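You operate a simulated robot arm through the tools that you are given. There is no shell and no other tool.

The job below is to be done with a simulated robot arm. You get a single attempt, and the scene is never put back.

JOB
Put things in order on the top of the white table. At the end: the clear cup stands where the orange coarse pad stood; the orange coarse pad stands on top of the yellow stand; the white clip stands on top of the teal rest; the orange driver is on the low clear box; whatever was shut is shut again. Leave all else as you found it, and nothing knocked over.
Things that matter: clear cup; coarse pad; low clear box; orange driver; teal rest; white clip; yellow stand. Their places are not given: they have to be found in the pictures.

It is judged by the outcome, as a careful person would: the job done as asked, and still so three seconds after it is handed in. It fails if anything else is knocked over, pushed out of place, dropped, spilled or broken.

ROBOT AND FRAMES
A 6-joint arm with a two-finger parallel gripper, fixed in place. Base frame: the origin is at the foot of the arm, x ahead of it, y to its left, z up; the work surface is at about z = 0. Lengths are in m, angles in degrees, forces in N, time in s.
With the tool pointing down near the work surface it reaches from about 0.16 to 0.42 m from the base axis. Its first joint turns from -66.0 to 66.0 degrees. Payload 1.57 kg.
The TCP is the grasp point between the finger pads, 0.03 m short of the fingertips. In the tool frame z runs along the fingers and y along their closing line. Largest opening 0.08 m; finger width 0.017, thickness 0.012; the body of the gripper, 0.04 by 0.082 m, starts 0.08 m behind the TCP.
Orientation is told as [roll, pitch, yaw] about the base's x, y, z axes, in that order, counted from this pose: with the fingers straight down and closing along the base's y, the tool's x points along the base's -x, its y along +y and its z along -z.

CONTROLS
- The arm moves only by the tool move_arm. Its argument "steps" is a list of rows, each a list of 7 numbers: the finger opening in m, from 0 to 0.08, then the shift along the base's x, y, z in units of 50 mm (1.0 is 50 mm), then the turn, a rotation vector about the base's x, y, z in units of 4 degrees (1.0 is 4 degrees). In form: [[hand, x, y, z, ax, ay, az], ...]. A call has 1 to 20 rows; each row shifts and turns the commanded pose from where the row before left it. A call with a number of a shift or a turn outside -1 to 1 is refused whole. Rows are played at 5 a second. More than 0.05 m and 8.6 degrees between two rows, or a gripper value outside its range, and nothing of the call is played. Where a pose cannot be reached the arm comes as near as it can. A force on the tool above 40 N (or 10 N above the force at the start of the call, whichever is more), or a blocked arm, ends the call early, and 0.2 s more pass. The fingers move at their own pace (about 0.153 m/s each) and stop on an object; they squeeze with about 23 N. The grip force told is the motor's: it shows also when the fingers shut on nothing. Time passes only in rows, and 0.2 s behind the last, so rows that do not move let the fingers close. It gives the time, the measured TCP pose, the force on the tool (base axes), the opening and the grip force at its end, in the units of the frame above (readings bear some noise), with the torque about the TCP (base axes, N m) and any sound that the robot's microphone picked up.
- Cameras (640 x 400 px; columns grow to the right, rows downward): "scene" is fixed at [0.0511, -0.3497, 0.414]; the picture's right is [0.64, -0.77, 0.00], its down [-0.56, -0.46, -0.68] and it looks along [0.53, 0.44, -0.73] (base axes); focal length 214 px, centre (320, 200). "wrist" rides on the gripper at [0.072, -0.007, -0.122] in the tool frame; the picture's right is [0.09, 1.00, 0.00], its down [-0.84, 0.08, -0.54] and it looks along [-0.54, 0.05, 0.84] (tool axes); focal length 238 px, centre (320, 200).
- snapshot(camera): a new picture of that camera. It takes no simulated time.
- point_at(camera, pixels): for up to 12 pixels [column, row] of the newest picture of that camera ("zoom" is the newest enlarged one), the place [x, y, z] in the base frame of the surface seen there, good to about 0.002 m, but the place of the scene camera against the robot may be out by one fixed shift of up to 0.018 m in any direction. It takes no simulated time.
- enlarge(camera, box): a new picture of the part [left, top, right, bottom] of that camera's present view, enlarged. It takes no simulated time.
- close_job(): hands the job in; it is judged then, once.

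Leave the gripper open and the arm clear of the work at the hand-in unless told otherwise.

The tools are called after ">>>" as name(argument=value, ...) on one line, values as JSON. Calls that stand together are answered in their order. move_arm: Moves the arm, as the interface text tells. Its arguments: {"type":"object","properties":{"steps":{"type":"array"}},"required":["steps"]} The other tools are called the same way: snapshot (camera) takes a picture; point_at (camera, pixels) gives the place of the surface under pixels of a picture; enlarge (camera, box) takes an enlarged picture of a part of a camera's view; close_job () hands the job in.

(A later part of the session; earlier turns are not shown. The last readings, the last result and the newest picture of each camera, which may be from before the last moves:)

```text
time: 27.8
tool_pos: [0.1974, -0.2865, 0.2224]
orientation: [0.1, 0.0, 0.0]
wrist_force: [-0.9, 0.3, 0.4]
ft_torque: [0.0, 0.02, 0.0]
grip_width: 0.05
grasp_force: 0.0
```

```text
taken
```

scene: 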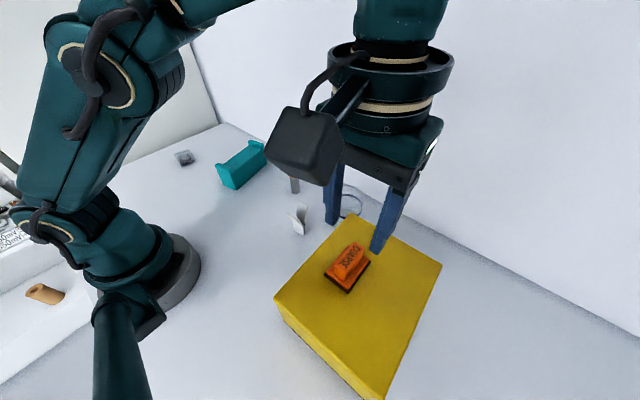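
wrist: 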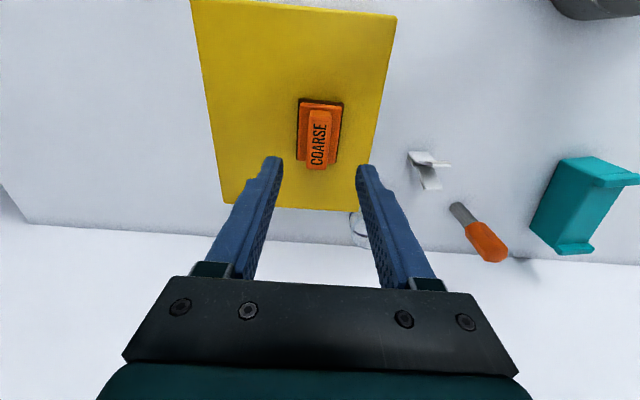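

The pad stands on the yellow stand. The cup is next. I'll open wide and move to (0.30, −0.17, 0.222) to look down at it.

>>> move_arm(steps=[[0.08, 0.513, 0.5825, 0, 0, 0, 0], [0.08, 0.513, 0.5825, 0, 0, 0, 0], [0.08, 0.513, 0.5825, 0, 0, 0, 0], [0.08, 0.513, 0.5825, 0, 0, 0, 0], [0.08, 0, 0, 0, 0, 0, 0]])

>>> snapshot(camera="wrist")

>>> enlarge(camera="wrist", box=[240, 80, 400, 200])

```text
time: 29.0
tool_pos: [0.3009, -0.1716, 0.2208]
orientation: [0.0, -0.1, 0.0]
wrist_force: [0.1, -0.5, 0.7]
ft_torque: [0.0, -0.01, 0.01]
grip_width: 0.0802
grasp_force: 0.0
```

```text
taken
```

wrist: 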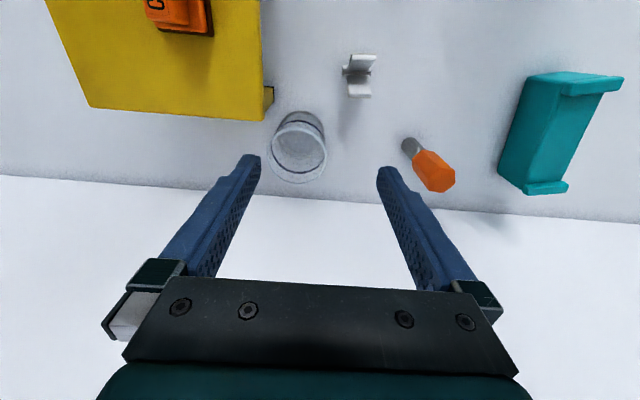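

```text
3.33 times, centred on (320, 140) of wrist
```

zoom: 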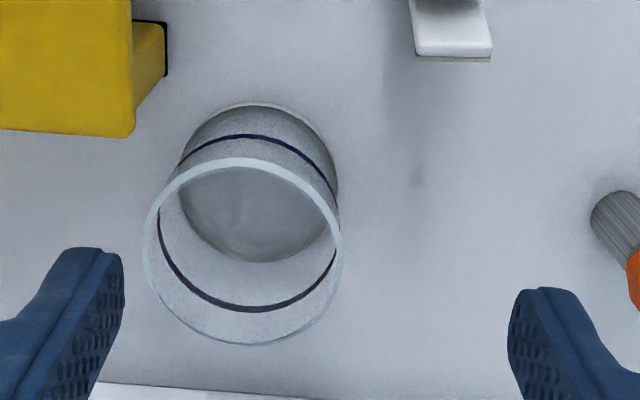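

Here the cup's rim shows as a ring centred at about (243,252) in the enlargement. I'm sampling points around it.

>>> point_at(camera="zoom", pixels=[[148, 235], [165, 197], [200, 168], [243, 161], [290, 176], [320, 204], [338, 245], [334, 288], [300, 328], [240, 342], [180, 318], [152, 275]])

>>> point_at(camera="zoom", pixels=[[250, 105], [182, 170], [337, 180], [245, 260], [250, 185], [320, 230], [195, 225], [133, 137], [165, 70]])

```text
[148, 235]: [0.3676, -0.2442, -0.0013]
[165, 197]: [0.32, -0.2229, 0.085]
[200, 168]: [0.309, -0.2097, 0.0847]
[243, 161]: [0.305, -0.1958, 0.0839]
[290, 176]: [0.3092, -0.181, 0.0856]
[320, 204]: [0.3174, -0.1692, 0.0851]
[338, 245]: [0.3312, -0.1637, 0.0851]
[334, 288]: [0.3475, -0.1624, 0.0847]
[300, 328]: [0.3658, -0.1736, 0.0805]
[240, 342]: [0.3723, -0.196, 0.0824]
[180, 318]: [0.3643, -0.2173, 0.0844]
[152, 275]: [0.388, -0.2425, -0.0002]
```

```text
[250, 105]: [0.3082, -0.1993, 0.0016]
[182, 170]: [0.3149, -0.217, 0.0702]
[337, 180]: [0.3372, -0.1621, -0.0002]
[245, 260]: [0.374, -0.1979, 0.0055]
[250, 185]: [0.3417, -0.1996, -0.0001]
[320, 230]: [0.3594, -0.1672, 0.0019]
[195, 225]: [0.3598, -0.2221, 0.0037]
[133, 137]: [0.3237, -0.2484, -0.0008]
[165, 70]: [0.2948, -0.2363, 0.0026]
```

The cup centre is (0.3385, −0.196), its diameter is about 68 mm and its rim is at z 0.085. I'll move directly over it at TCP z≈0.14, so the tips are at 0.11, and check alignment.

>>> move_arm(steps=[[0.08, 0.25, -0.163, -0.54, 0, 0, 0], [0.08, 0.25, -0.163, -0.54, 0, 0, 0], [0.08, 0.252, -0.163, -0.54, 0, 0, 0], [0.08, 0, 0, 0, 0, 0, 0], [0.08, 0, 0, 0, 0, 0, 0]])

>>> snapshot(camera="wrist")

>>> enlarge(camera="scene", box=[270, 120, 430, 240])

```text
time: 30.2
tool_pos: [0.3377, -0.1947, 0.1414]
orientation: [0.0, -0.1, 0.0]
wrist_force: [-0.6, 0.4, 0.0]
ft_torque: [0.05, 0.02, 0.02]
grip_width: 0.0799
grasp_force: 0.0
```

```text
taken
```

wrist: 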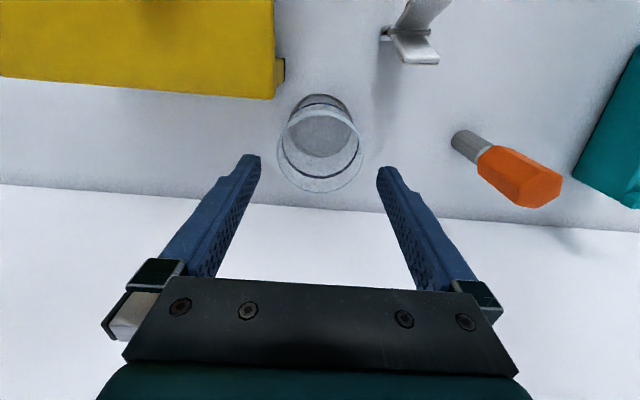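

```text
3.33 times, centred on (350, 180) of scene
```

zoom: 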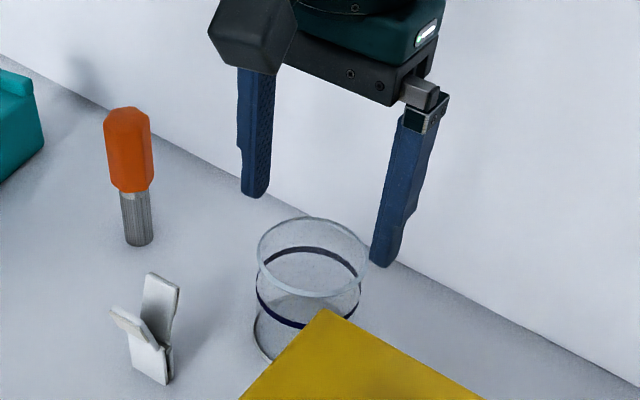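

The arm reaches, and the cup sits centred between the fingers (rim at columns 277 to 363, fingers at 260 and 377). I'm lowering around it, pausing just below rim level to check the forces.

>>> move_arm(steps=[[0.08, 0.015, -0.02, -0.4, 0, 0, 0], [0.08, 0, 0, -0.4, 0, 0, 0], [0.08, 0, 0, 0, 0, 0, 0]])

>>> enlarge(camera="wrist", box=[220, 60, 420, 220])

```text
time: 31.0
tool_pos: [0.338, -0.197, 0.1008]
orientation: [-0.1, 0.0, 0.0]
wrist_force: [0.3, -0.4, -0.8]
ft_torque: [-0.04, -0.03, 0.04]
grip_width: 0.08
grasp_force: 0.1
```

```text
2.50 times, centred on (320, 140) of wrist
```

zoom: 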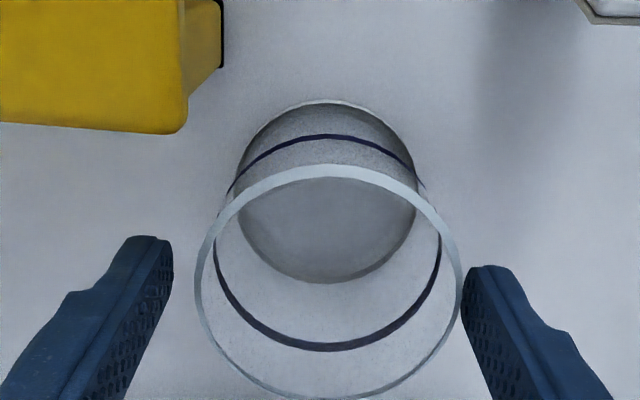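

The rim looks slightly closer to the right finger. I'm measuring the rim and the fingertips from this view to centre properly before going lower.

>>> point_at(camera="zoom", pixels=[[199, 275], [207, 240], [250, 188], [328, 170], [405, 192], [448, 236], [460, 280], [210, 325], [445, 330], [165, 250], [475, 290], [150, 300]])

```text
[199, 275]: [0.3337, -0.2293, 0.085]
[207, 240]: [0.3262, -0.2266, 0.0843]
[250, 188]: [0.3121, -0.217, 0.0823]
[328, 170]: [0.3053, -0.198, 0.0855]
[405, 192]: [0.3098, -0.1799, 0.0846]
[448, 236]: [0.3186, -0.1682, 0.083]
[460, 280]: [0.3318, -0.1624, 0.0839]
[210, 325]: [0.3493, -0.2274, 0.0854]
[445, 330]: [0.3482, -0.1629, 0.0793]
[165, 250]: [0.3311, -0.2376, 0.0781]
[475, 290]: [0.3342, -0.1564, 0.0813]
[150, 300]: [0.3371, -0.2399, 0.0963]
```

The fingers' midpoint is y −0.197 and the cup's centre is y −0.196, leaving about 6 mm clear on each side. I'll nudge y by 1 mm, lower to TCP z≈0.056 and close on the cup.

>>> move_arm(steps=[[0.08, 0.01, 0.02, -0.3, 0, 0, 0], [0.08, 0, 0, -0.3, 0, 0, 0], [0.08, 0, 0, -0.3, 0, 0, 0], [0.08, 0, 0, 0, 0, 0, 0]])

>>> move_arm(steps=[[0.06, 0, 0, 0, 0, 0, 0], [0.06, 0, 0, 0, 0, 0, 0], [0.06, 0, 0, 0, 0, 0, 0], [0.06, 0, 0, 0, 0, 0, 0]])

>>> enlarge(camera="scene", box=[270, 120, 430, 240])

>>> snapshot(camera="wrist")

```text
time: 32.0
tool_pos: [0.3399, -0.1962, 0.0554]
orientation: [0.0, -0.2, 0.0]
wrist_force: [0.4, 0.8, 0.0]
ft_torque: [0.0, 0.04, -0.01]
grip_width: 0.0798
grasp_force: 0.0
```

```text
time: 33.0
tool_pos: [0.3407, -0.196, 0.0561]
orientation: [0.1, -0.1, 0.0]
wrist_force: [-0.3, 1.2, 0.5]
ft_torque: [0.01, -0.01, 0.03]
grip_width: 0.0666
grasp_force: 22.8
```

```text
3.33 times, centred on (350, 180) of scene
```

zoom: 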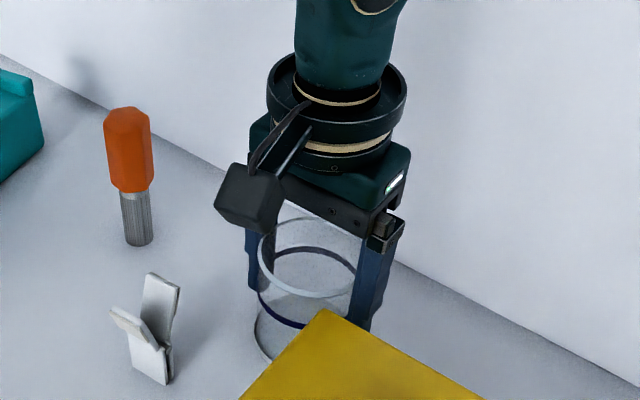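

```text
taken
```

wrist: 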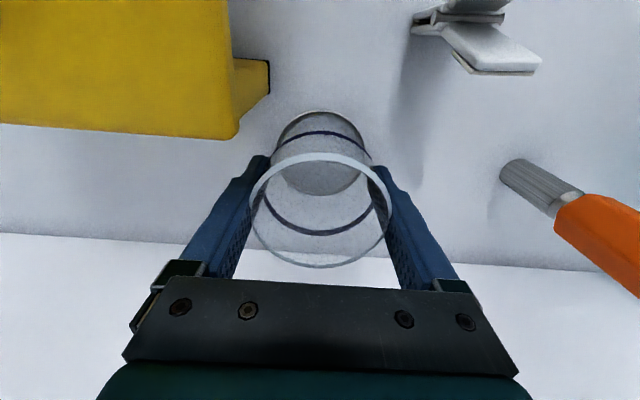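

The cup is held at 66.6 mm opening with 23 N. I'll lift it straight up, then draw it inward and higher so it clears the clip and the stand.

>>> move_arm(steps=[[0.06, 0, 0, 0.2, 0, 0, 0], [0.06, 0, 0, 0.5, 0, 0, 0], [0.06, 0, 0, 0.5, 0, 0, 0], [0.06, 0, 0, 0.5, 0, 0, 0], [0.06, 0, 0, 0, 0, 0, 0]])

>>> enlarge(camera="scene", box=[270, 80, 430, 240])

```text
time: 34.2
tool_pos: [0.3396, -0.1947, 0.1418]
orientation: [0.0, -0.2, 0.1]
wrist_force: [0.0, 0.0, -0.7]
ft_torque: [-0.02, -0.03, -0.03]
grip_width: 0.0664
grasp_force: 23.0
```

```text
2.50 times, centred on (350, 160) of scene
```

zoom: 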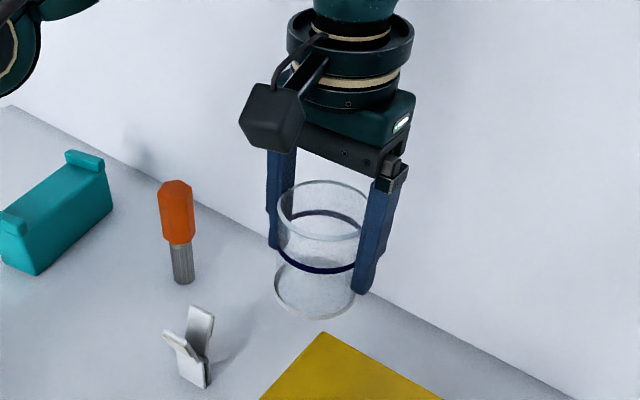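

The cup hangs level and is clear of the table. I'm carrying it inward and up, then around to above the spot where the pad stood.

>>> move_arm(steps=[[0.06, -0.248, 0.135, 0.49, 0, 0, 0], [0.06, -0.248, 0.135, 0.49, 0, 0, 0], [0.06, -0.248, 0.135, 0.49, 0, 0, 0], [0.06, -0.248, 0.135, 0.49, 0, 0, 0], [0.06, 0, 0, 0, 0, 0, 0]])

>>> move_arm(steps=[[0.06, -0.1, 0.42, 0.025, 0, 0, 0.625], [0.06, -0.1, 0.42, 0.025, 0, 0, 0.625], [0.06, -0.1, 0.42, 0.025, 0, 0, 0.625], [0.06, -0.1, 0.42, 0.025, 0, 0, 0.625], [0.06, -0.1, 0.42, 0.025, 0, 0, 0.625], [0.06, -0.1, 0.42, 0.025, 0, 0, 0.625], [0.06, -0.1, 0.42, 0.025, 0, 0, 0.625], [0.06, -0.1, 0.42, 0.025, 0, 0, 0.625], [0.06, -0.273, 0.4125, 0, 0, 0, 0.625], [0.06, -0.273, 0.4125, 0, 0, 0, 0.625], [0.06, -0.273, 0.4125, 0, 0, 0, 0.625], [0.06, -0.273, 0.4125, 0, 0, 0, 0.625], [0.06, -0.273, 0.4125, 0, 0, 0, 0.625], [0.06, -0.273, 0.4125, 0, 0, 0, 0.625], [0.06, -0.273, 0.4125, 0, 0, 0, 0.625], [0.06, -0.273, 0.4125, 0, 0, 0, 0.625], [0.06, 0, 0, 0, 0, 0, 0]])

>>> snapshot(camera="wrist")

>>> snapshot(camera="scene")

```text
time: 35.4
tool_pos: [0.2913, -0.1682, 0.2384]
orientation: [0.0, -0.2, 0.0]
wrist_force: [-0.2, -0.4, -0.8]
ft_torque: [-0.01, 0.0, 0.0]
grip_width: 0.0667
grasp_force: 22.5
```

```text
time: 39.0
tool_pos: [0.1416, 0.1621, 0.247]
orientation: [0.0, 0.0, 40.0]
wrist_force: [-0.4, 0.1, -0.3]
ft_torque: [-0.01, -0.01, 0.02]
grip_width: 0.0667
grasp_force: 23.3
```

```text
taken
```

wrist: 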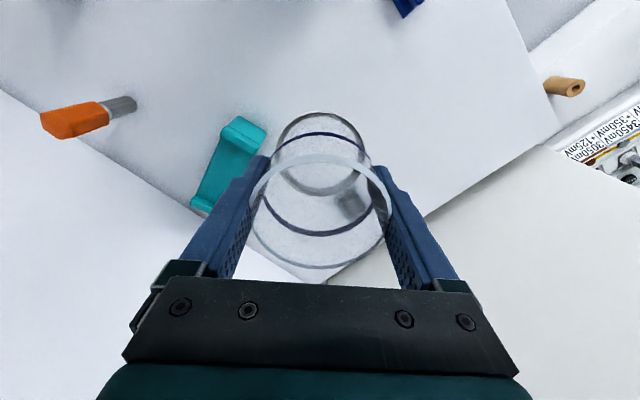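

```text
taken
```

scene: 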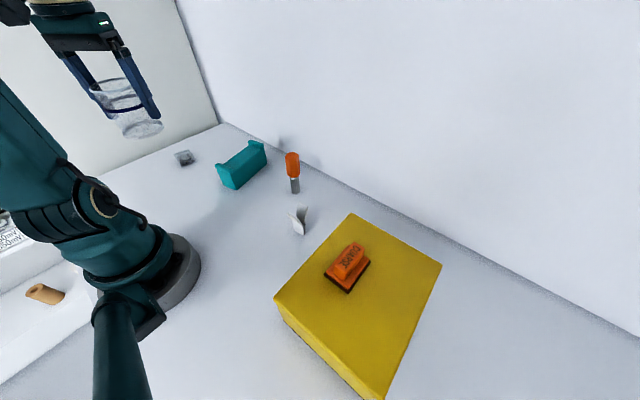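

The cup is above the spot, at (0.1416, 0.1621). I'm lowering to TCP z≈0.08 with a small y correction, then I'll read the pose.

>>> move_arm(steps=[[0.06, 0, 0.04, -0.7, 0, 0, 0], [0.06, 0, 0, -0.8, 0, 0, 0], [0.06, 0, 0, -0.8, 0, 0, 0], [0.06, 0, 0, -0.7, 0, 0, 0], [0.06, 0, 0, -0.3, 0, 0, 0], [0.06, 0, 0, 0, 0, 0, 0], [0.06, 0, 0, 0, 0, 0, 0]])

>>> snapshot(camera="wrist")

>>> enlarge(camera="scene", box=[120, 120, 280, 240])

```text
time: 40.6
tool_pos: [0.1419, 0.1664, 0.0829]
orientation: [0.0, -0.2, 39.9]
wrist_force: [0.0, -0.2, -1.2]
ft_torque: [0.0, 0.02, 0.0]
grip_width: 0.0669
grasp_force: 23.2
```

```text
taken
```

wrist: 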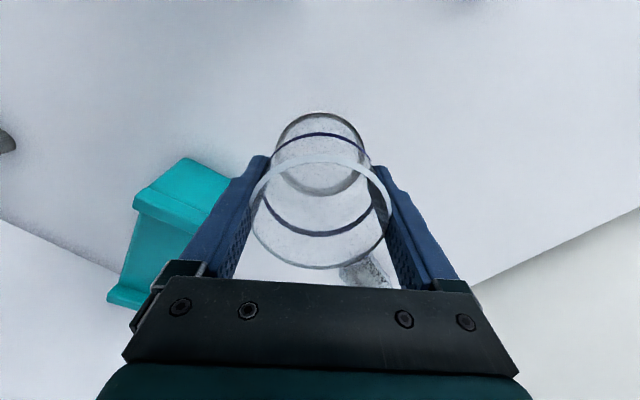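

```text
3.33 times, centred on (200, 180) of scene
```

zoom: 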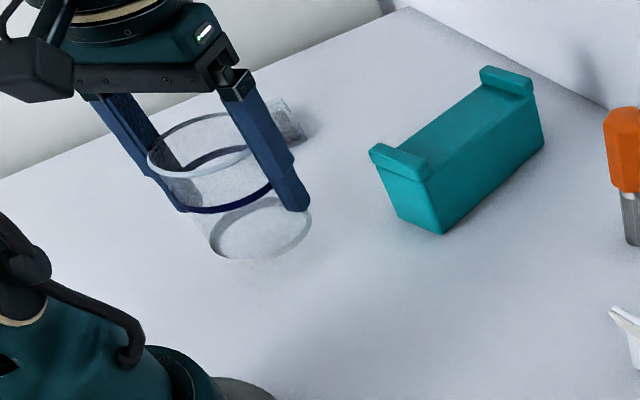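

The TCP reads (0.1419, 0.1664), about 1 mm off. I'll correct that and lower gently to the table, where contact should come at TCP z≈0.056.

>>> move_arm(steps=[[0.06, -0.02, -0.025, -0.2, 0, 0, 0], [0.06, 0, 0, -0.2, 0, 0, 0], [0.06, 0, 0, -0.08, 0, 0, 0], [0.06, 0, 0, 0, 0, 0, 0]])

>>> move_arm(steps=[[0.06, 0, 0, -0.03, 0, 0, 0], [0.06, 0, 0, 0, 0, 0, 0]])

```text
time: 41.6
tool_pos: [0.1406, 0.1649, 0.0604]
orientation: [0.1, -0.1, 40.0]
wrist_force: [0.1, -0.5, -0.7]
ft_torque: [0.02, 0.0, -0.01]
grip_width: 0.0666
grasp_force: 23.0
```

```text
time: 42.2
tool_pos: [0.1414, 0.1638, 0.0578]
orientation: [-0.1, -0.1, 40.0]
wrist_force: [-0.5, -0.5, 0.6]
ft_torque: [-0.02, -0.03, -0.02]
grip_width: 0.0665
grasp_force: 23.2
```

There's no clear contact yet at z 0.058, so I'm lowering in small steps.

>>> move_arm(steps=[[0.06, 0, 0, -0.025, 0, 0, 0], [0.06, 0, 0, 0, 0, 0, 0]])

>>> enlarge(camera="scene", box=[140, 140, 260, 230])

```text
time: 42.8
tool_pos: [0.1401, 0.1642, 0.0584]
orientation: [0.0, -0.1, 40.0]
wrist_force: [0.7, 0.0, -1.0]
ft_torque: [-0.01, 0.0, -0.03]
grip_width: 0.0666
grasp_force: 22.9
```

```text
4.44 times, centred on (200, 185) of scene
```

zoom: 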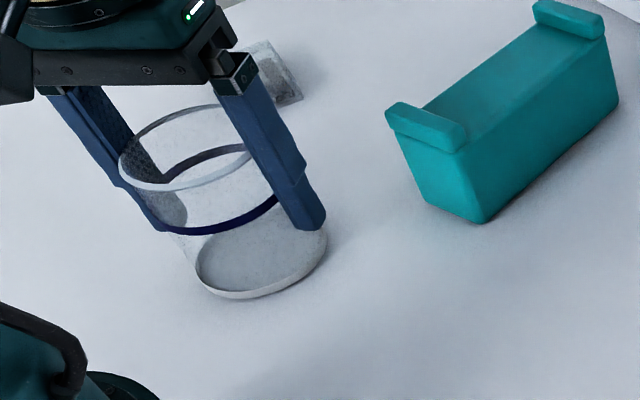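

Still free: the z force is −1.0 N, which is just the held weight. I'm going on in small steps.

>>> move_arm(steps=[[0.06, 0, 0, -0.025, 0, 0, 0], [0.06, 0, 0, 0, 0, 0, 0]])

>>> move_arm(steps=[[0.06, 0, 0, -0.02, 0, 0, 0], [0.06, 0, 0, 0, 0, 0, 0]])

```text
time: 43.4
tool_pos: [0.14, 0.1633, 0.0564]
orientation: [0.0, -0.1, 40.0]
wrist_force: [0.7, 0.4, -0.3]
ft_torque: [0.02, 0.0, 0.02]
grip_width: 0.0666
grasp_force: 22.9
```

```text
time: 44.0
tool_pos: [0.1403, 0.1651, 0.054]
orientation: [0.0, -0.1, 40.0]
wrist_force: [-0.2, -2.0, 15.5]
ft_torque: [0.03, -0.07, 0.01]
grip_width: 0.0665
grasp_force: 23.3
```

There is firm contact now, at 15.5 N. I'll back off by half a millimetre to unload the cup, then open and rise straight up.

>>> move_arm(steps=[[0.06, 0, 0, 0.012, 0, 0, 0], [0.06, 0, 0, 0, 0, 0, 0]])

>>> move_arm(steps=[[0.08, 0, 0, 0, 0, 0, 0], [0.08, 0, 0, 0, 0, 0, 0], [0.08, 0, 0, 0, 0, 0, 0]])

>>> enlarge(camera="wrist", box=[220, 80, 420, 280])

```text
time: 44.6
tool_pos: [0.1394, 0.1641, 0.055]
orientation: [0.0, 0.0, 40.0]
wrist_force: [0.8, -0.1, -1.0]
ft_torque: [-0.03, 0.03, 0.03]
grip_width: 0.0666
grasp_force: 22.7
```

```text
time: 45.4
tool_pos: [0.1406, 0.165, 0.0557]
orientation: [0.0, -0.1, 39.9]
wrist_force: [-1.2, 0.2, -0.2]
ft_torque: [0.0, -0.03, 0.0]
grip_width: 0.08
grasp_force: 0.1
```

```text
2.00 times, centred on (320, 180) of wrist
```

zoom: 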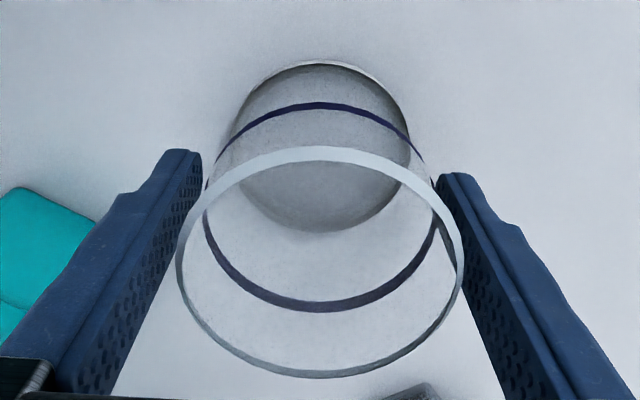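

The cup stands free between the open fingers. I'm rising straight up to clear it.

>>> move_arm(steps=[[0.08, 0, 0, 0.3, 0, 0, 0], [0.08, 0, 0, 0.5, 0, 0, 0], [0.08, 0, 0, 0.7, 0, 0, 0], [0.08, 0, 0, 0.8, 0, 0, 0], [0.08, 0, 0, 0.8, 0, 0, 0], [0.08, 0, 0, 0.8, 0, 0, 0], [0.08, 0, 0, 0, 0, 0, 0]])

>>> snapshot(camera="wrist")

>>> snapshot(camera="scene")

>>> enlarge(camera="wrist", box=[260, 40, 380, 200])

```text
time: 47.0
tool_pos: [0.1406, 0.165, 0.2495]
orientation: [0.0, -0.1, 40.0]
wrist_force: [-0.1, 1.3, 0.4]
ft_torque: [0.0, 0.0, 0.03]
grip_width: 0.0798
grasp_force: 0.1
```

```text
taken
```

wrist: 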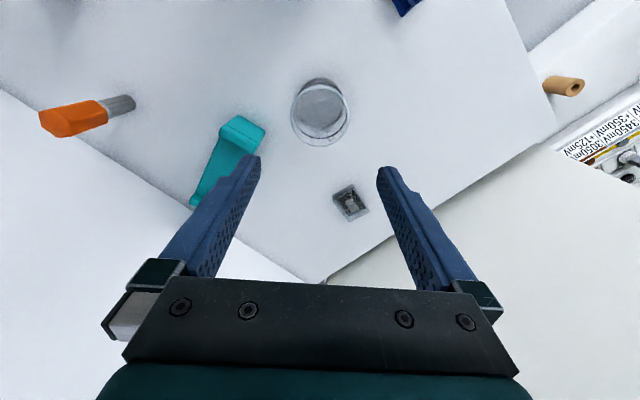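

```text
taken
```

scene: 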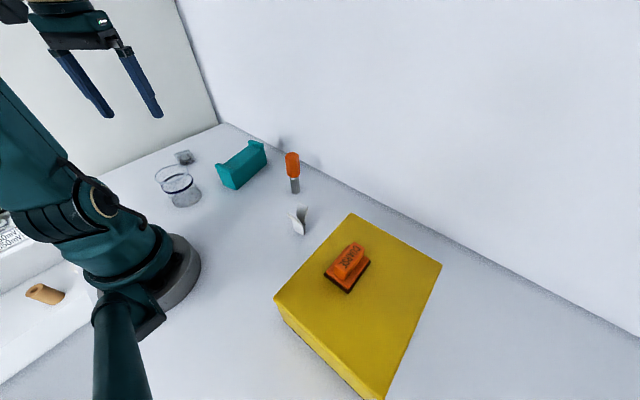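

```text
2.50 times, centred on (320, 120) of wrist
```

zoom: 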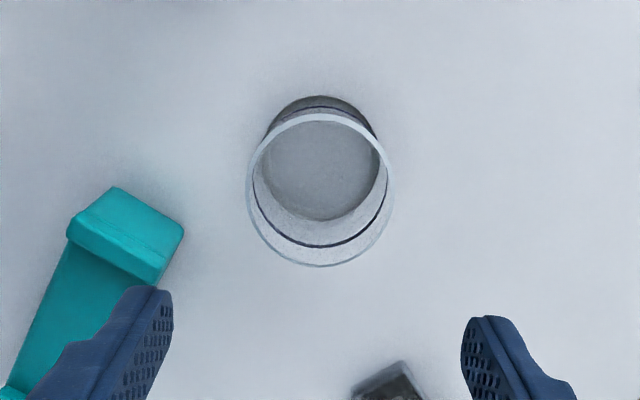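

I'm checking the cup's final position from its rim points.

>>> point_at(camera="zoom", pixels=[[248, 190], [260, 150], [290, 123], [320, 116], [355, 126], [382, 155], [391, 190], [320, 264], [270, 240], [365, 245], [320, 165], [320, 105]])

>>> enlarge(camera="wrist", box=[320, 170, 380, 230])

>>> point_at(camera="zoom", pixels=[[200, 140], [320, 80], [430, 240], [300, 340], [320, 200], [260, 130], [360, 220], [240, 170], [330, 110], [370, 290], [280, 260], [300, 180]])

```text
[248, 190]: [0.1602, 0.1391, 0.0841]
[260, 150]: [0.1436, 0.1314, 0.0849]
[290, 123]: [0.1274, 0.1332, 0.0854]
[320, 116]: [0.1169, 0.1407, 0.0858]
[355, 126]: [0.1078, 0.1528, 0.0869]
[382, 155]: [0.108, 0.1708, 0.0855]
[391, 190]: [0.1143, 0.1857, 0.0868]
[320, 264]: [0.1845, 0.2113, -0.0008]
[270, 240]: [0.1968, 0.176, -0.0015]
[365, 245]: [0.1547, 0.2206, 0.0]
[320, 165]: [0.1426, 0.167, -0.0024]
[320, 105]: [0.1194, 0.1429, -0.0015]
```

```text
6.67 times, centred on (350, 200) of wrist
```

zoom: 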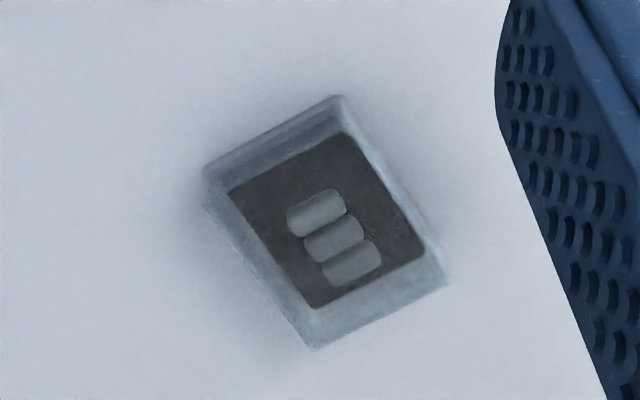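

```text
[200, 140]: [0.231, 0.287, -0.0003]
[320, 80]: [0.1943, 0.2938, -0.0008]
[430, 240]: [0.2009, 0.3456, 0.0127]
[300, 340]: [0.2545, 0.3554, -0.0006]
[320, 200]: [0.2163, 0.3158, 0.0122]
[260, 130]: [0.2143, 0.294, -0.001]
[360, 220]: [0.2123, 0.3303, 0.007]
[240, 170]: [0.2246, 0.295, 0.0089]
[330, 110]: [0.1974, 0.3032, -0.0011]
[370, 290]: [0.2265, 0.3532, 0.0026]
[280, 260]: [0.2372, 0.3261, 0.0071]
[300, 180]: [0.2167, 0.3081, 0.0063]
```

The cup's centre is about (0.1405, 0.165), within 1 mm of the pad's old place. The driver is next, so I'm moving to above it at ψ≈18° to look at its hex handle.

>>> move_arm(steps=[[0.06, 0.2735, -0.3375, 0, 0, 0, -0.6875], [0.06, 0.2735, -0.3375, 0, 0, 0, -0.6875], [0.06, 0.2735, -0.3375, 0, 0, 0, -0.6875], [0.06, 0.2735, -0.3375, 0, 0, 0, -0.6875], [0.06, 0.2735, -0.3375, 0, 0, 0, -0.6875], [0.06, 0.2735, -0.3375, 0, 0, 0, -0.6875], [0.06, 0.2735, -0.3375, 0, 0, 0, -0.6875], [0.06, 0.2735, -0.3375, 0, 0, 0, -0.6875], [0.06, 0.348, -0.2664, -0.2, 0, 0, 0], [0.06, 0.348, -0.2664, -0.2, 0, 0, 0], [0.06, 0.348, -0.2664, -0.2, 0, 0, 0], [0.06, 0.348, -0.2664, -0.2, 0, 0, 0], [0.06, 0.348, -0.2664, -0.2, 0, 0, 0], [0.06, 0, 0, 0, 0, 0, 0]])

>>> snapshot(camera="wrist")

>>> enlarge(camera="wrist", box=[270, 80, 390, 200])

```text
time: 50.0
tool_pos: [0.3355, -0.0371, 0.1996]
orientation: [-0.1, -0.1, 18.0]
wrist_force: [0.5, 0.3, 0.9]
ft_torque: [0.0, 0.0, 0.04]
grip_width: 0.06
grasp_force: 0.1
```

```text
taken
```

wrist: 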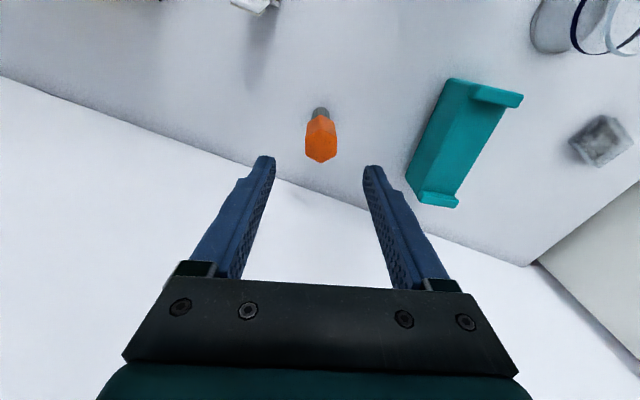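

```text
3.33 times, centred on (330, 140) of wrist
```

zoom: 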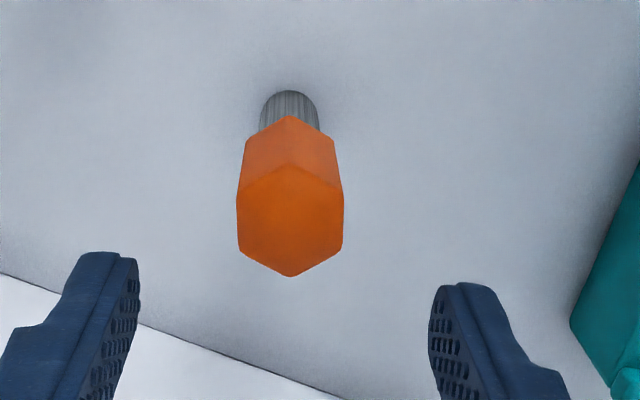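

The hex flats face the fingers squarely. I'm measuring the top face so I can centre on it.

>>> point_at(camera="zoom", pixels=[[290, 220], [290, 172], [290, 270], [243, 220], [338, 220], [290, 110], [290, 130], [252, 140], [326, 140], [263, 112], [317, 112], [290, 97]])

```text
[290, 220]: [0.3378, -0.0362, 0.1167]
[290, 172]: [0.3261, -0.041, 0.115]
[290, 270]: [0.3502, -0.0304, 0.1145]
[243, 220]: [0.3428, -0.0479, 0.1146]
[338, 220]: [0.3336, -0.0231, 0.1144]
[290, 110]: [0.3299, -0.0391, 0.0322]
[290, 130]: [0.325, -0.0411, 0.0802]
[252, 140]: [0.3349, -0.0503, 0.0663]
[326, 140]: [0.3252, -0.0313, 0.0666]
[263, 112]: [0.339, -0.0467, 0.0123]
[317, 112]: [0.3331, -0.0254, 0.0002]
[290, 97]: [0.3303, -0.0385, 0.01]
```

The handle's centre is (0.338, −0.0357), 26.5 mm across the flats. I'll shift about 2 mm, descend to TCP z≈0.092, and then close.

>>> move_arm(steps=[[0.06, 0.04, 0.025, -0.5, 0, 0, 0], [0.06, 0, 0, -0.55, 0, 0, 0], [0.06, 0, 0, -0.55, 0, 0, 0], [0.06, 0, 0, -0.55, 0, 0, 0], [0.06, 0, 0, 0, 0, 0, 0]])

>>> enlarge(camera="scene", box=[240, 100, 360, 210])

>>> snapshot(camera="wrist")

```text
time: 51.2
tool_pos: [0.3382, -0.0372, 0.0927]
orientation: [0.0, 0.0, 17.9]
wrist_force: [-0.1, 0.1, 0.8]
ft_torque: [0.0, 0.03, 0.01]
grip_width: 0.06
grasp_force: 0.0
```

```text
3.64 times, centred on (300, 155) of scene
```

zoom: 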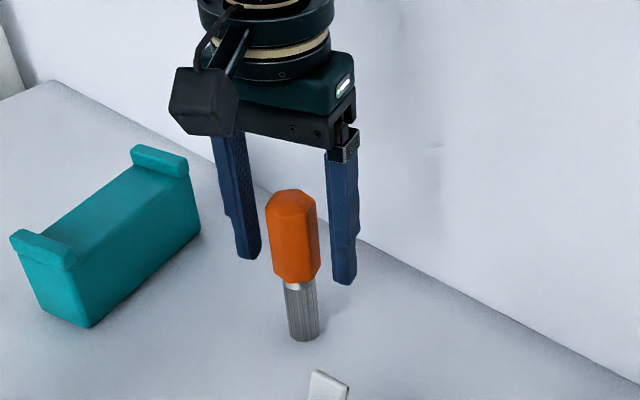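

```text
taken
```

wrist: 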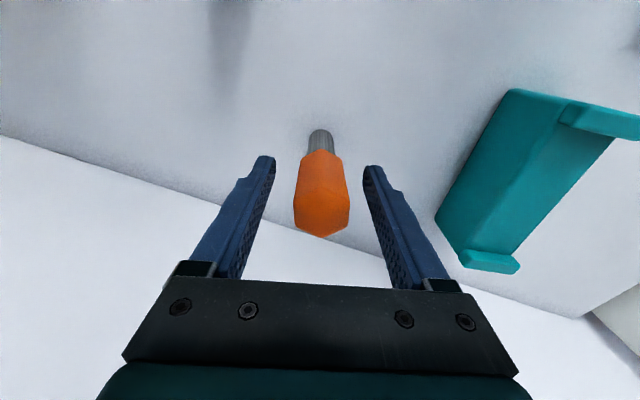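

The driver stands between the fingers. I'll nudge y by +1 mm and close gently, stopping the commanded opening just before contact and then gripping.

>>> move_arm(steps=[[0.04, 0, 0.02, 0, 0, 0, 0], [0.034, 0, 0, 0, 0, 0, 0], [0.03, 0, 0, 0, 0, 0, 0]])

>>> enlarge(camera="wrist", box=[260, 110, 380, 260])

```text
time: 52.0
tool_pos: [0.339, -0.0362, 0.0934]
orientation: [0.1, -0.1, 17.9]
wrist_force: [0.2, -0.5, -0.7]
ft_torque: [0.0, -0.01, -0.02]
grip_width: 0.0305
grasp_force: 0.5
```

```text
2.67 times, centred on (320, 185) of wrist
```

zoom: 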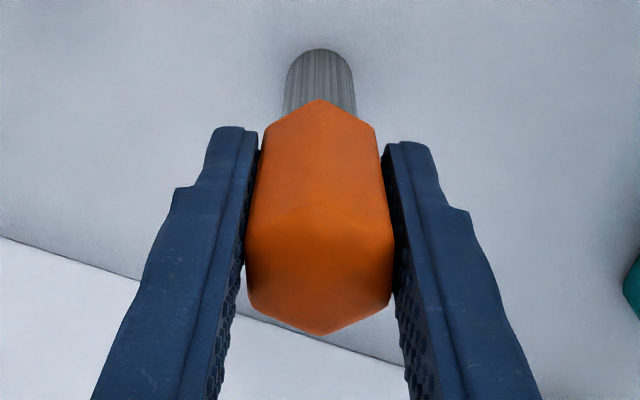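

The driver is centred with narrow gaps on both sides. I'm closing to grip, then lifting slowly.

>>> move_arm(steps=[[0.024, 0, 0, 0, 0, 0, 0], [0.015, 0, 0, 0, 0, 0, 0], [0.015, 0, 0, 0, 0, 0, 0]])

>>> enlarge(camera="scene", box=[240, 100, 360, 210])

```text
time: 52.8
tool_pos: [0.3393, -0.0354, 0.093]
orientation: [-0.1, -0.1, 18.0]
wrist_force: [0.1, 0.6, 0.6]
ft_torque: [-0.06, 0.02, 0.04]
grip_width: 0.03
grasp_force: 22.6
```

```text
3.64 times, centred on (300, 155) of scene
```

zoom: 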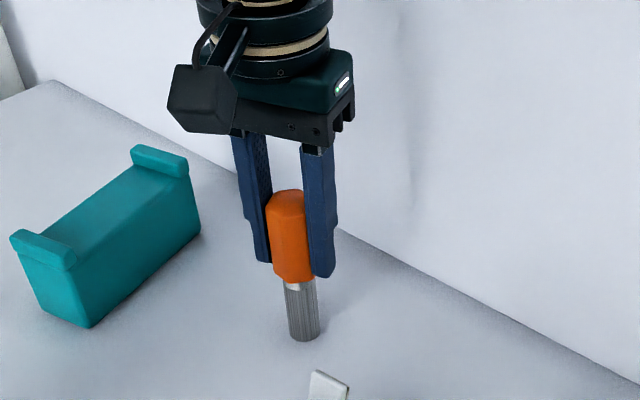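

The driver is gripped at 30 mm opening with 23 N. I'll lift it to TCP z≈0.213 and carry it over to near the box.

>>> move_arm(steps=[[0.015, 0, 0, 0.2, 0, 0, 0], [0.015, 0, 0, 0.5, 0, 0, 0], [0.015, 0, 0, 0.8, 0, 0, 0], [0.015, 0, 0, 0.9, 0, 0, 0], [0.015, 0, 0, 0, 0, 0, 0]])

>>> snapshot(camera="scene")

>>> move_arm(steps=[[0.015, -0.23, 0.52, 0, 0, 0, 1], [0.015, -0.23, 0.52, 0, 0, 0, 1], [0.015, -0.23, 0.52, 0, 0, 0, 1], [0.015, -0.23, 0.52, 0, 0, 0, 1], [0.015, -0.23, 0.52, 0, 0, 0, 1], [0.015, -0.23, 0.52, 0, 0, 0, 1], [0.015, -0.267, 0.533, 0, 0, 0, 1], [0.015, -0.267, 0.533, 0, 0, 0, 1], [0.015, -0.267, 0.533, 0, 0, 0, 1], [0.015, -0.267, 0.533, 0, 0, 0, 1], [0.015, -0.267, 0.533, 0, 0, 0, 1], [0.015, -0.267, 0.533, 0, 0, 0, 1], [0.015, 0, 0, 0, 0, 0, 0]])

>>> snapshot(camera="wrist")

>>> snapshot(camera="scene")

```text
time: 54.0
tool_pos: [0.3407, -0.0348, 0.2137]
orientation: [0.0, -0.1, 18.1]
wrist_force: [-0.3, 0.1, -1.7]
ft_torque: [-0.01, -0.02, 0.03]
grip_width: 0.0303
grasp_force: 22.8
```

```text
taken
```

scene: 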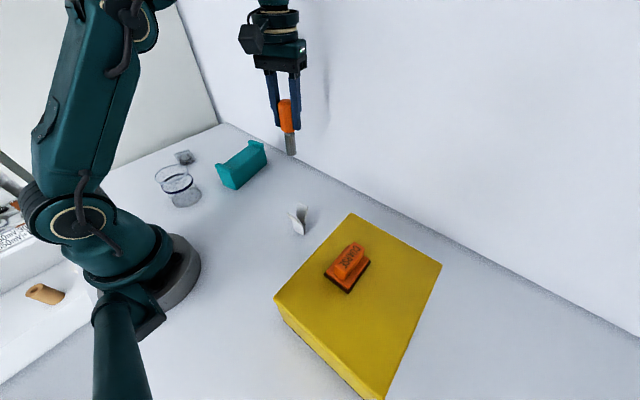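

```text
time: 56.8
tool_pos: [0.189, 0.2819, 0.2121]
orientation: [0.0, -0.1, 66.0]
wrist_force: [0.1, -0.2, -0.8]
ft_torque: [0.02, -0.01, -0.03]
grip_width: 0.0298
grasp_force: 23.4
```

```text
taken
```

wrist: 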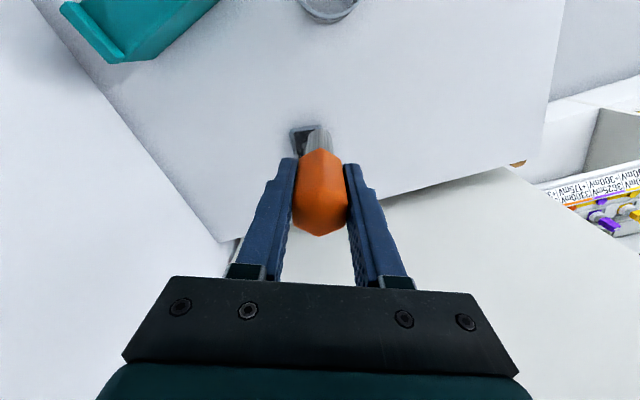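

```text
taken
```

scene: 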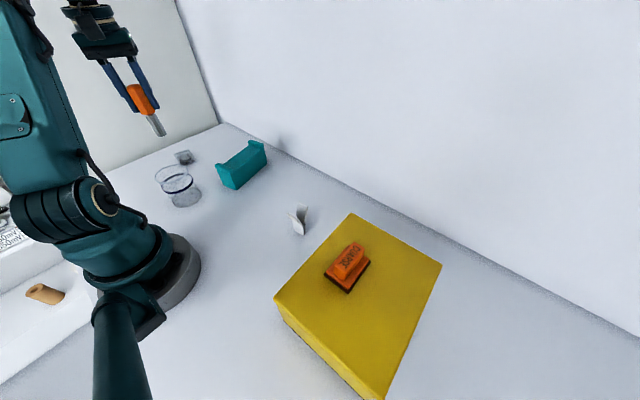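

The driver hangs straight, and the box centre works out at about (0.2205, 0.326) with its top near z 0.018. I'm moving over the box while lowering to TCP z≈0.135, which keeps the driver's bottom about 25 mm above the lid.

>>> move_arm(steps=[[0.015, 0.158, 0.223, -0.385, 0, 0, 0], [0.015, 0.158, 0.223, -0.385, 0, 0, 0], [0.015, 0.158, 0.223, -0.385, 0, 0, 0], [0.015, 0.158, 0.223, -0.385, 0, 0, 0], [0.015, 0, 0, 0, 0, 0, 0], [0.015, 0, 0, 0, 0, 0, 0]])

>>> snapshot(camera="wrist")

>>> enlarge(camera="scene", box=[140, 80, 240, 180])

>>> enlarge(camera="wrist", box=[260, 90, 380, 210])

```text
time: 58.2
tool_pos: [0.2209, 0.3259, 0.1337]
orientation: [0.1, -0.1, 66.0]
wrist_force: [0.2, -0.6, -0.4]
ft_torque: [0.01, 0.02, -0.02]
grip_width: 0.0295
grasp_force: 23.0
```

```text
taken
```

wrist: 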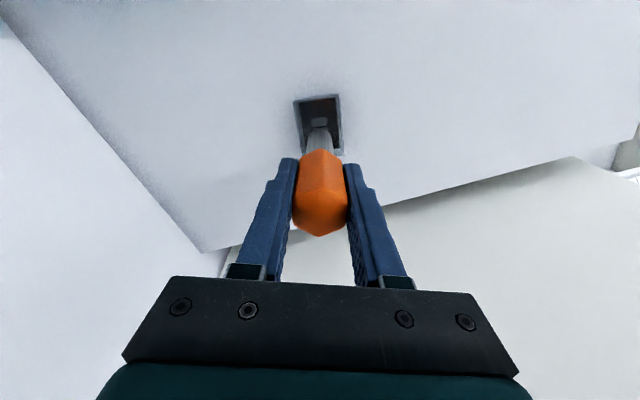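

```text
4.00 times, centred on (190, 130) of scene
```

zoom: 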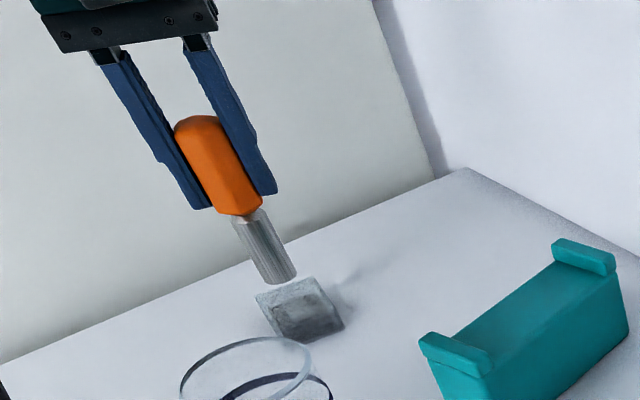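

```text
3.33 times, centred on (320, 150) of wrist
```

zoom: 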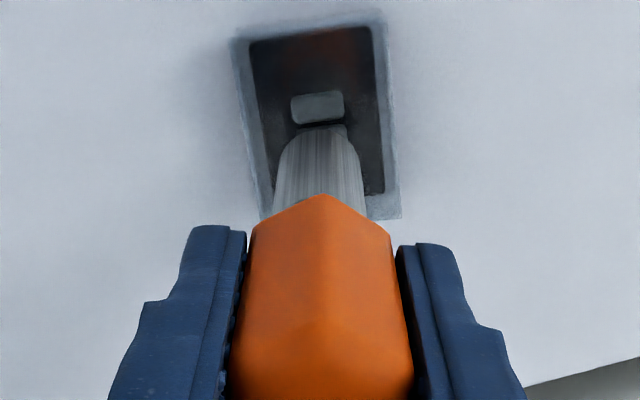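

The driver is over the box. I'm cross-checking with the scene camera, comparing the shaft's bottom end with the box's top.

>>> enlarge(camera="scene", box=[170, 110, 240, 180])

>>> point_at(camera="zoom", pixels=[[312, 245], [330, 290], [300, 240], [340, 250], [280, 190], [320, 190], [380, 290], [280, 310], [300, 270], [360, 270], [350, 320], [250, 280]])

```text
5.71 times, centred on (205, 145) of scene
```

zoom: 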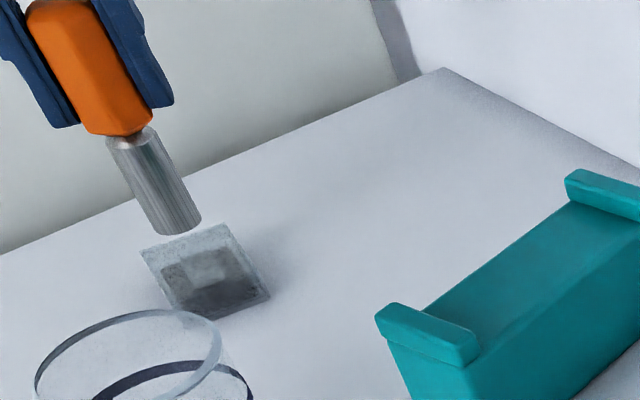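

```text
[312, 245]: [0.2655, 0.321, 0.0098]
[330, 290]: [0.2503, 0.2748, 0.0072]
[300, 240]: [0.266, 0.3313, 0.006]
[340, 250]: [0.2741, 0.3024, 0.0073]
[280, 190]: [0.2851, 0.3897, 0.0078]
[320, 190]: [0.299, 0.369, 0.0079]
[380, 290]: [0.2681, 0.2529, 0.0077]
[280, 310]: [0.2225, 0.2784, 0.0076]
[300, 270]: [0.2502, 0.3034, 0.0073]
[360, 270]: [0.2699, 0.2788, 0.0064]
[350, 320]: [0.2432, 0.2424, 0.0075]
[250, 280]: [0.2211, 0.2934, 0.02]
```

I picked poor pixels there. In this enlargement the shaft is at about (155,190), ending at (178,228), and the box's top spans about (142,250) to (268,292). I'm reading those instead.

>>> point_at(camera="zoom", pixels=[[150, 180], [165, 205], [178, 228], [192, 215], [158, 222], [146, 252], [222, 228], [200, 245], [230, 250], [250, 275], [180, 300], [262, 292]])

```text
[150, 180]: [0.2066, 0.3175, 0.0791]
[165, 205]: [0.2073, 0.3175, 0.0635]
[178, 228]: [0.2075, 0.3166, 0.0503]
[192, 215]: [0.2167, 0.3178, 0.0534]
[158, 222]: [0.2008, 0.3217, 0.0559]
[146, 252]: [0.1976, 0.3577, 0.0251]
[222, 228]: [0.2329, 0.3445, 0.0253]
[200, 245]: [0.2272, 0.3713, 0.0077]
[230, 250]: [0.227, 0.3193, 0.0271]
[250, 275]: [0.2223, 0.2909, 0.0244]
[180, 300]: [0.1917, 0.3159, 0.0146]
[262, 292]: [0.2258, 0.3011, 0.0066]
```

Box and driver line up to within about 3 mm, and the gap is about 25 mm. I'm lowering to just above the lid, then going on in small steps until a light touch.

>>> move_arm(steps=[[0.015, 0, 0, -0.2, 0, 0, 0], [0.015, 0, 0, -0.18, 0, 0, 0], [0.015, 0, 0, 0, 0, 0, 0]])

>>> enlarge(camera="scene", box=[170, 110, 240, 180])

```text
time: 59.0
tool_pos: [0.2229, 0.3258, 0.1161]
orientation: [-0.1, -0.1, 66.0]
wrist_force: [0.4, 0.0, -0.3]
ft_torque: [0.03, -0.01, 0.0]
grip_width: 0.0292
grasp_force: 23.3
```

```text
5.71 times, centred on (205, 145) of scene
```

zoom: 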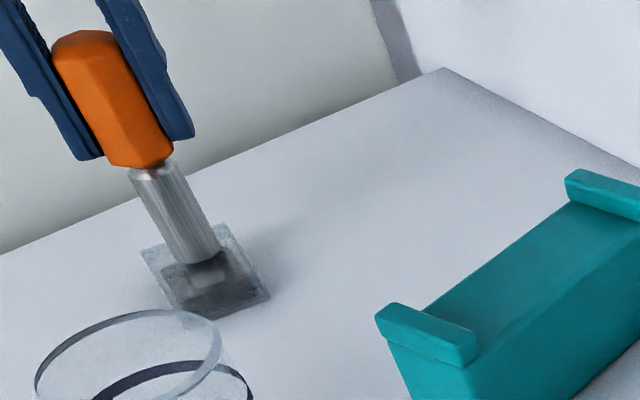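

There's no slip (shaft end and handle top sit at the same wrist-picture rows as at the grip), and the shaft is just above the lid. I'm continuing in 1 to 1.5 mm steps.

>>> move_arm(steps=[[0.015, 0, 0, -0.04, 0, 0, 0], [0.015, 0, 0, 0, 0, 0, 0]])

>>> move_arm(steps=[[0.015, 0, 0, -0.03, 0, 0, 0], [0.015, 0, 0, 0, 0, 0, 0]])

```text
time: 59.6
tool_pos: [0.2221, 0.3259, 0.1143]
orientation: [0.1, -0.2, 66.0]
wrist_force: [-0.6, -0.1, -0.7]
ft_torque: [0.0, 0.02, 0.0]
grip_width: 0.0292
grasp_force: 22.9
```

```text
time: 60.2
tool_pos: [0.2207, 0.3253, 0.1127]
orientation: [0.0, -0.1, 66.0]
wrist_force: [-1.2, -0.3, -1.2]
ft_torque: [-0.02, 0.01, -0.02]
grip_width: 0.0291
grasp_force: 22.8
```

No contact yet at z≈0.113, so I'm continuing with 1 mm steps.

>>> move_arm(steps=[[0.015, 0, 0, -0.02, 0, 0, 0], [0.015, 0, 0, 0, 0, 0, 0]])

>>> move_arm(steps=[[0.015, 0, 0, -0.02, 0, 0, 0], [0.015, 0, 0, 0, 0, 0, 0]])

>>> enlarge(camera="scene", box=[170, 110, 240, 180])

```text
time: 60.8
tool_pos: [0.2217, 0.3243, 0.1137]
orientation: [-0.1, -0.2, 65.9]
wrist_force: [-0.9, 0.6, 2.3]
ft_torque: [0.0, 0.09, 0.01]
grip_width: 0.0292
grasp_force: 23.0
```

```text
time: 61.4
tool_pos: [0.2221, 0.3262, 0.1114]
orientation: [-0.2, -0.3, 66.0]
wrist_force: [-1.8, -1.8, 16.5]
ft_torque: [-0.18, 0.09, 0.0]
grip_width: 0.029
grasp_force: 22.9
```

```text
5.71 times, centred on (205, 145) of scene
```

zoom: 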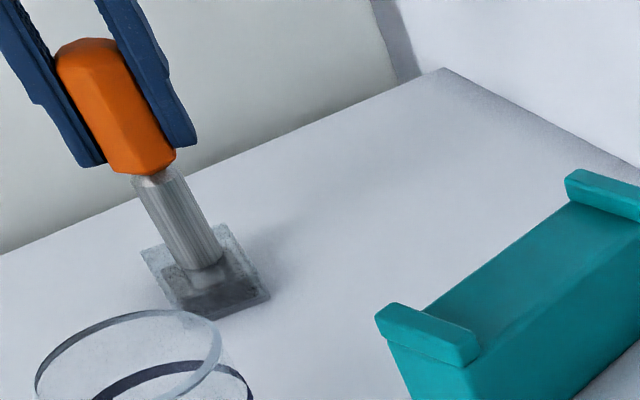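

The driver touches the lid, at 16.5 N upward. I'm backing off about half a millimetre to take the load off before releasing.

>>> move_arm(steps=[[0.015, 0, 0, 0.01, 0, 0, 0], [0.015, 0, 0, 0, 0, 0, 0]])

>>> enlarge(camera="wrist", box=[260, 90, 380, 210])

```text
time: 62.0
tool_pos: [0.2221, 0.3247, 0.113]
orientation: [-0.1, -0.2, 66.0]
wrist_force: [0.3, 0.5, 17.8]
ft_torque: [-0.01, -0.07, 0.0]
grip_width: 0.029
grasp_force: 23.2
```

```text
3.33 times, centred on (320, 150) of wrist
```

zoom: 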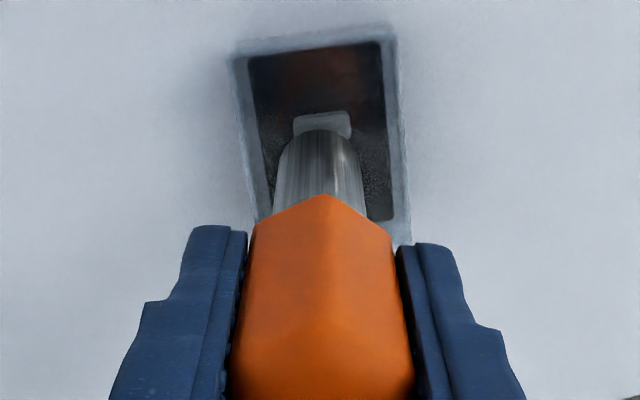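

The load is still 17.8 N, so I'm easing up a bit more.

>>> move_arm(steps=[[0.015, 0, 0, 0.01, 0, 0, 0], [0.015, 0, 0, 0, 0, 0, 0]])

```text
time: 62.6
tool_pos: [0.221, 0.3264, 0.1118]
orientation: [0.0, -0.2, 66.0]
wrist_force: [2.6, 3.0, 12.4]
ft_torque: [0.3, -0.28, -0.02]
grip_width: 0.0291
grasp_force: 22.9
```

>>> move_arm(steps=[[0.015, 0, 0, 0.01, 0, 0, 0], [0.015, 0, 0, 0, 0, 0, 0]])

```text
time: 63.2
tool_pos: [0.2209, 0.3257, 0.1121]
orientation: [0.0, 0.0, 66.0]
wrist_force: [2.6, 0.7, 8.4]
ft_torque: [0.13, -0.24, 0.0]
grip_width: 0.0293
grasp_force: 23.3
```

It's easing: 8.4 N now. One more small rise.

>>> move_arm(steps=[[0.015, 0, 0, 0.012, 0, 0, 0], [0.015, 0, 0, 0, 0, 0, 0]])

```text
time: 63.8
tool_pos: [0.2216, 0.3249, 0.1132]
orientation: [0.1, 0.1, 66.1]
wrist_force: [-0.9, -0.5, -1.2]
ft_torque: [0.01, 0.0, -0.01]
grip_width: 0.0291
grasp_force: 23.0
```

The load is gone and the driver is within about half a millimetre of the lid. I'm opening the fingers slowly.

>>> move_arm(steps=[[0.031, 0, 0, 0, 0, 0, 0], [0.034, 0, 0, 0, 0, 0, 0], [0.038, 0, 0, 0, 0, 0, 0], [0.044, 0, 0, 0, 0, 0, 0], [0.05, 0, 0, 0, 0, 0, 0], [0.05, 0, 0, 0, 0, 0, 0]])

>>> enlarge(camera="wrist", box=[260, 90, 380, 250])

>>> enlarge(camera="scene", box=[160, 90, 250, 180])

```text
time: 65.2
tool_pos: [0.2212, 0.3259, 0.1133]
orientation: [0.0, -0.1, 65.9]
wrist_force: [0.7, 0.2, -0.2]
ft_torque: [0.01, -0.02, -0.02]
grip_width: 0.0501
grasp_force: 0.0
```

```text
2.50 times, centred on (320, 170) of wrist
```

zoom: 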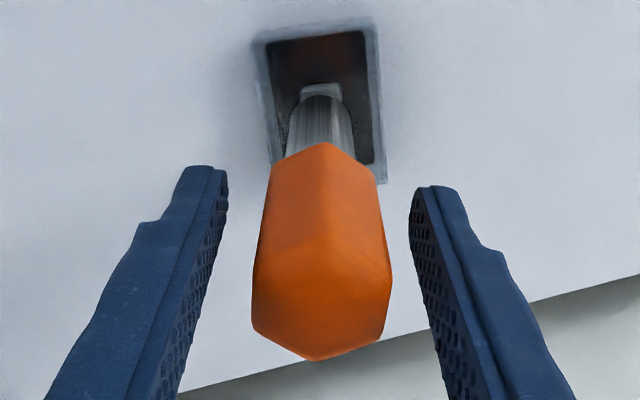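

```text
4.44 times, centred on (205, 135) of scene
```

zoom: 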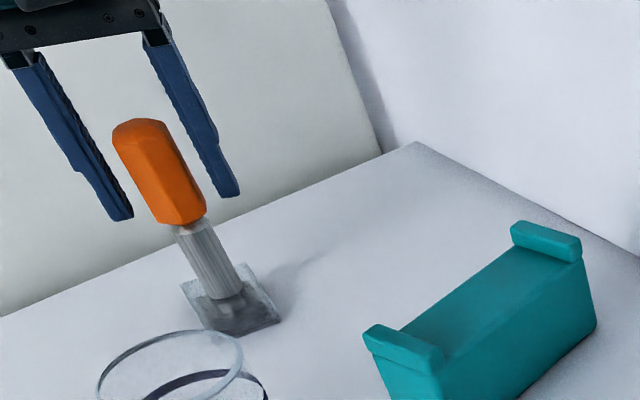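

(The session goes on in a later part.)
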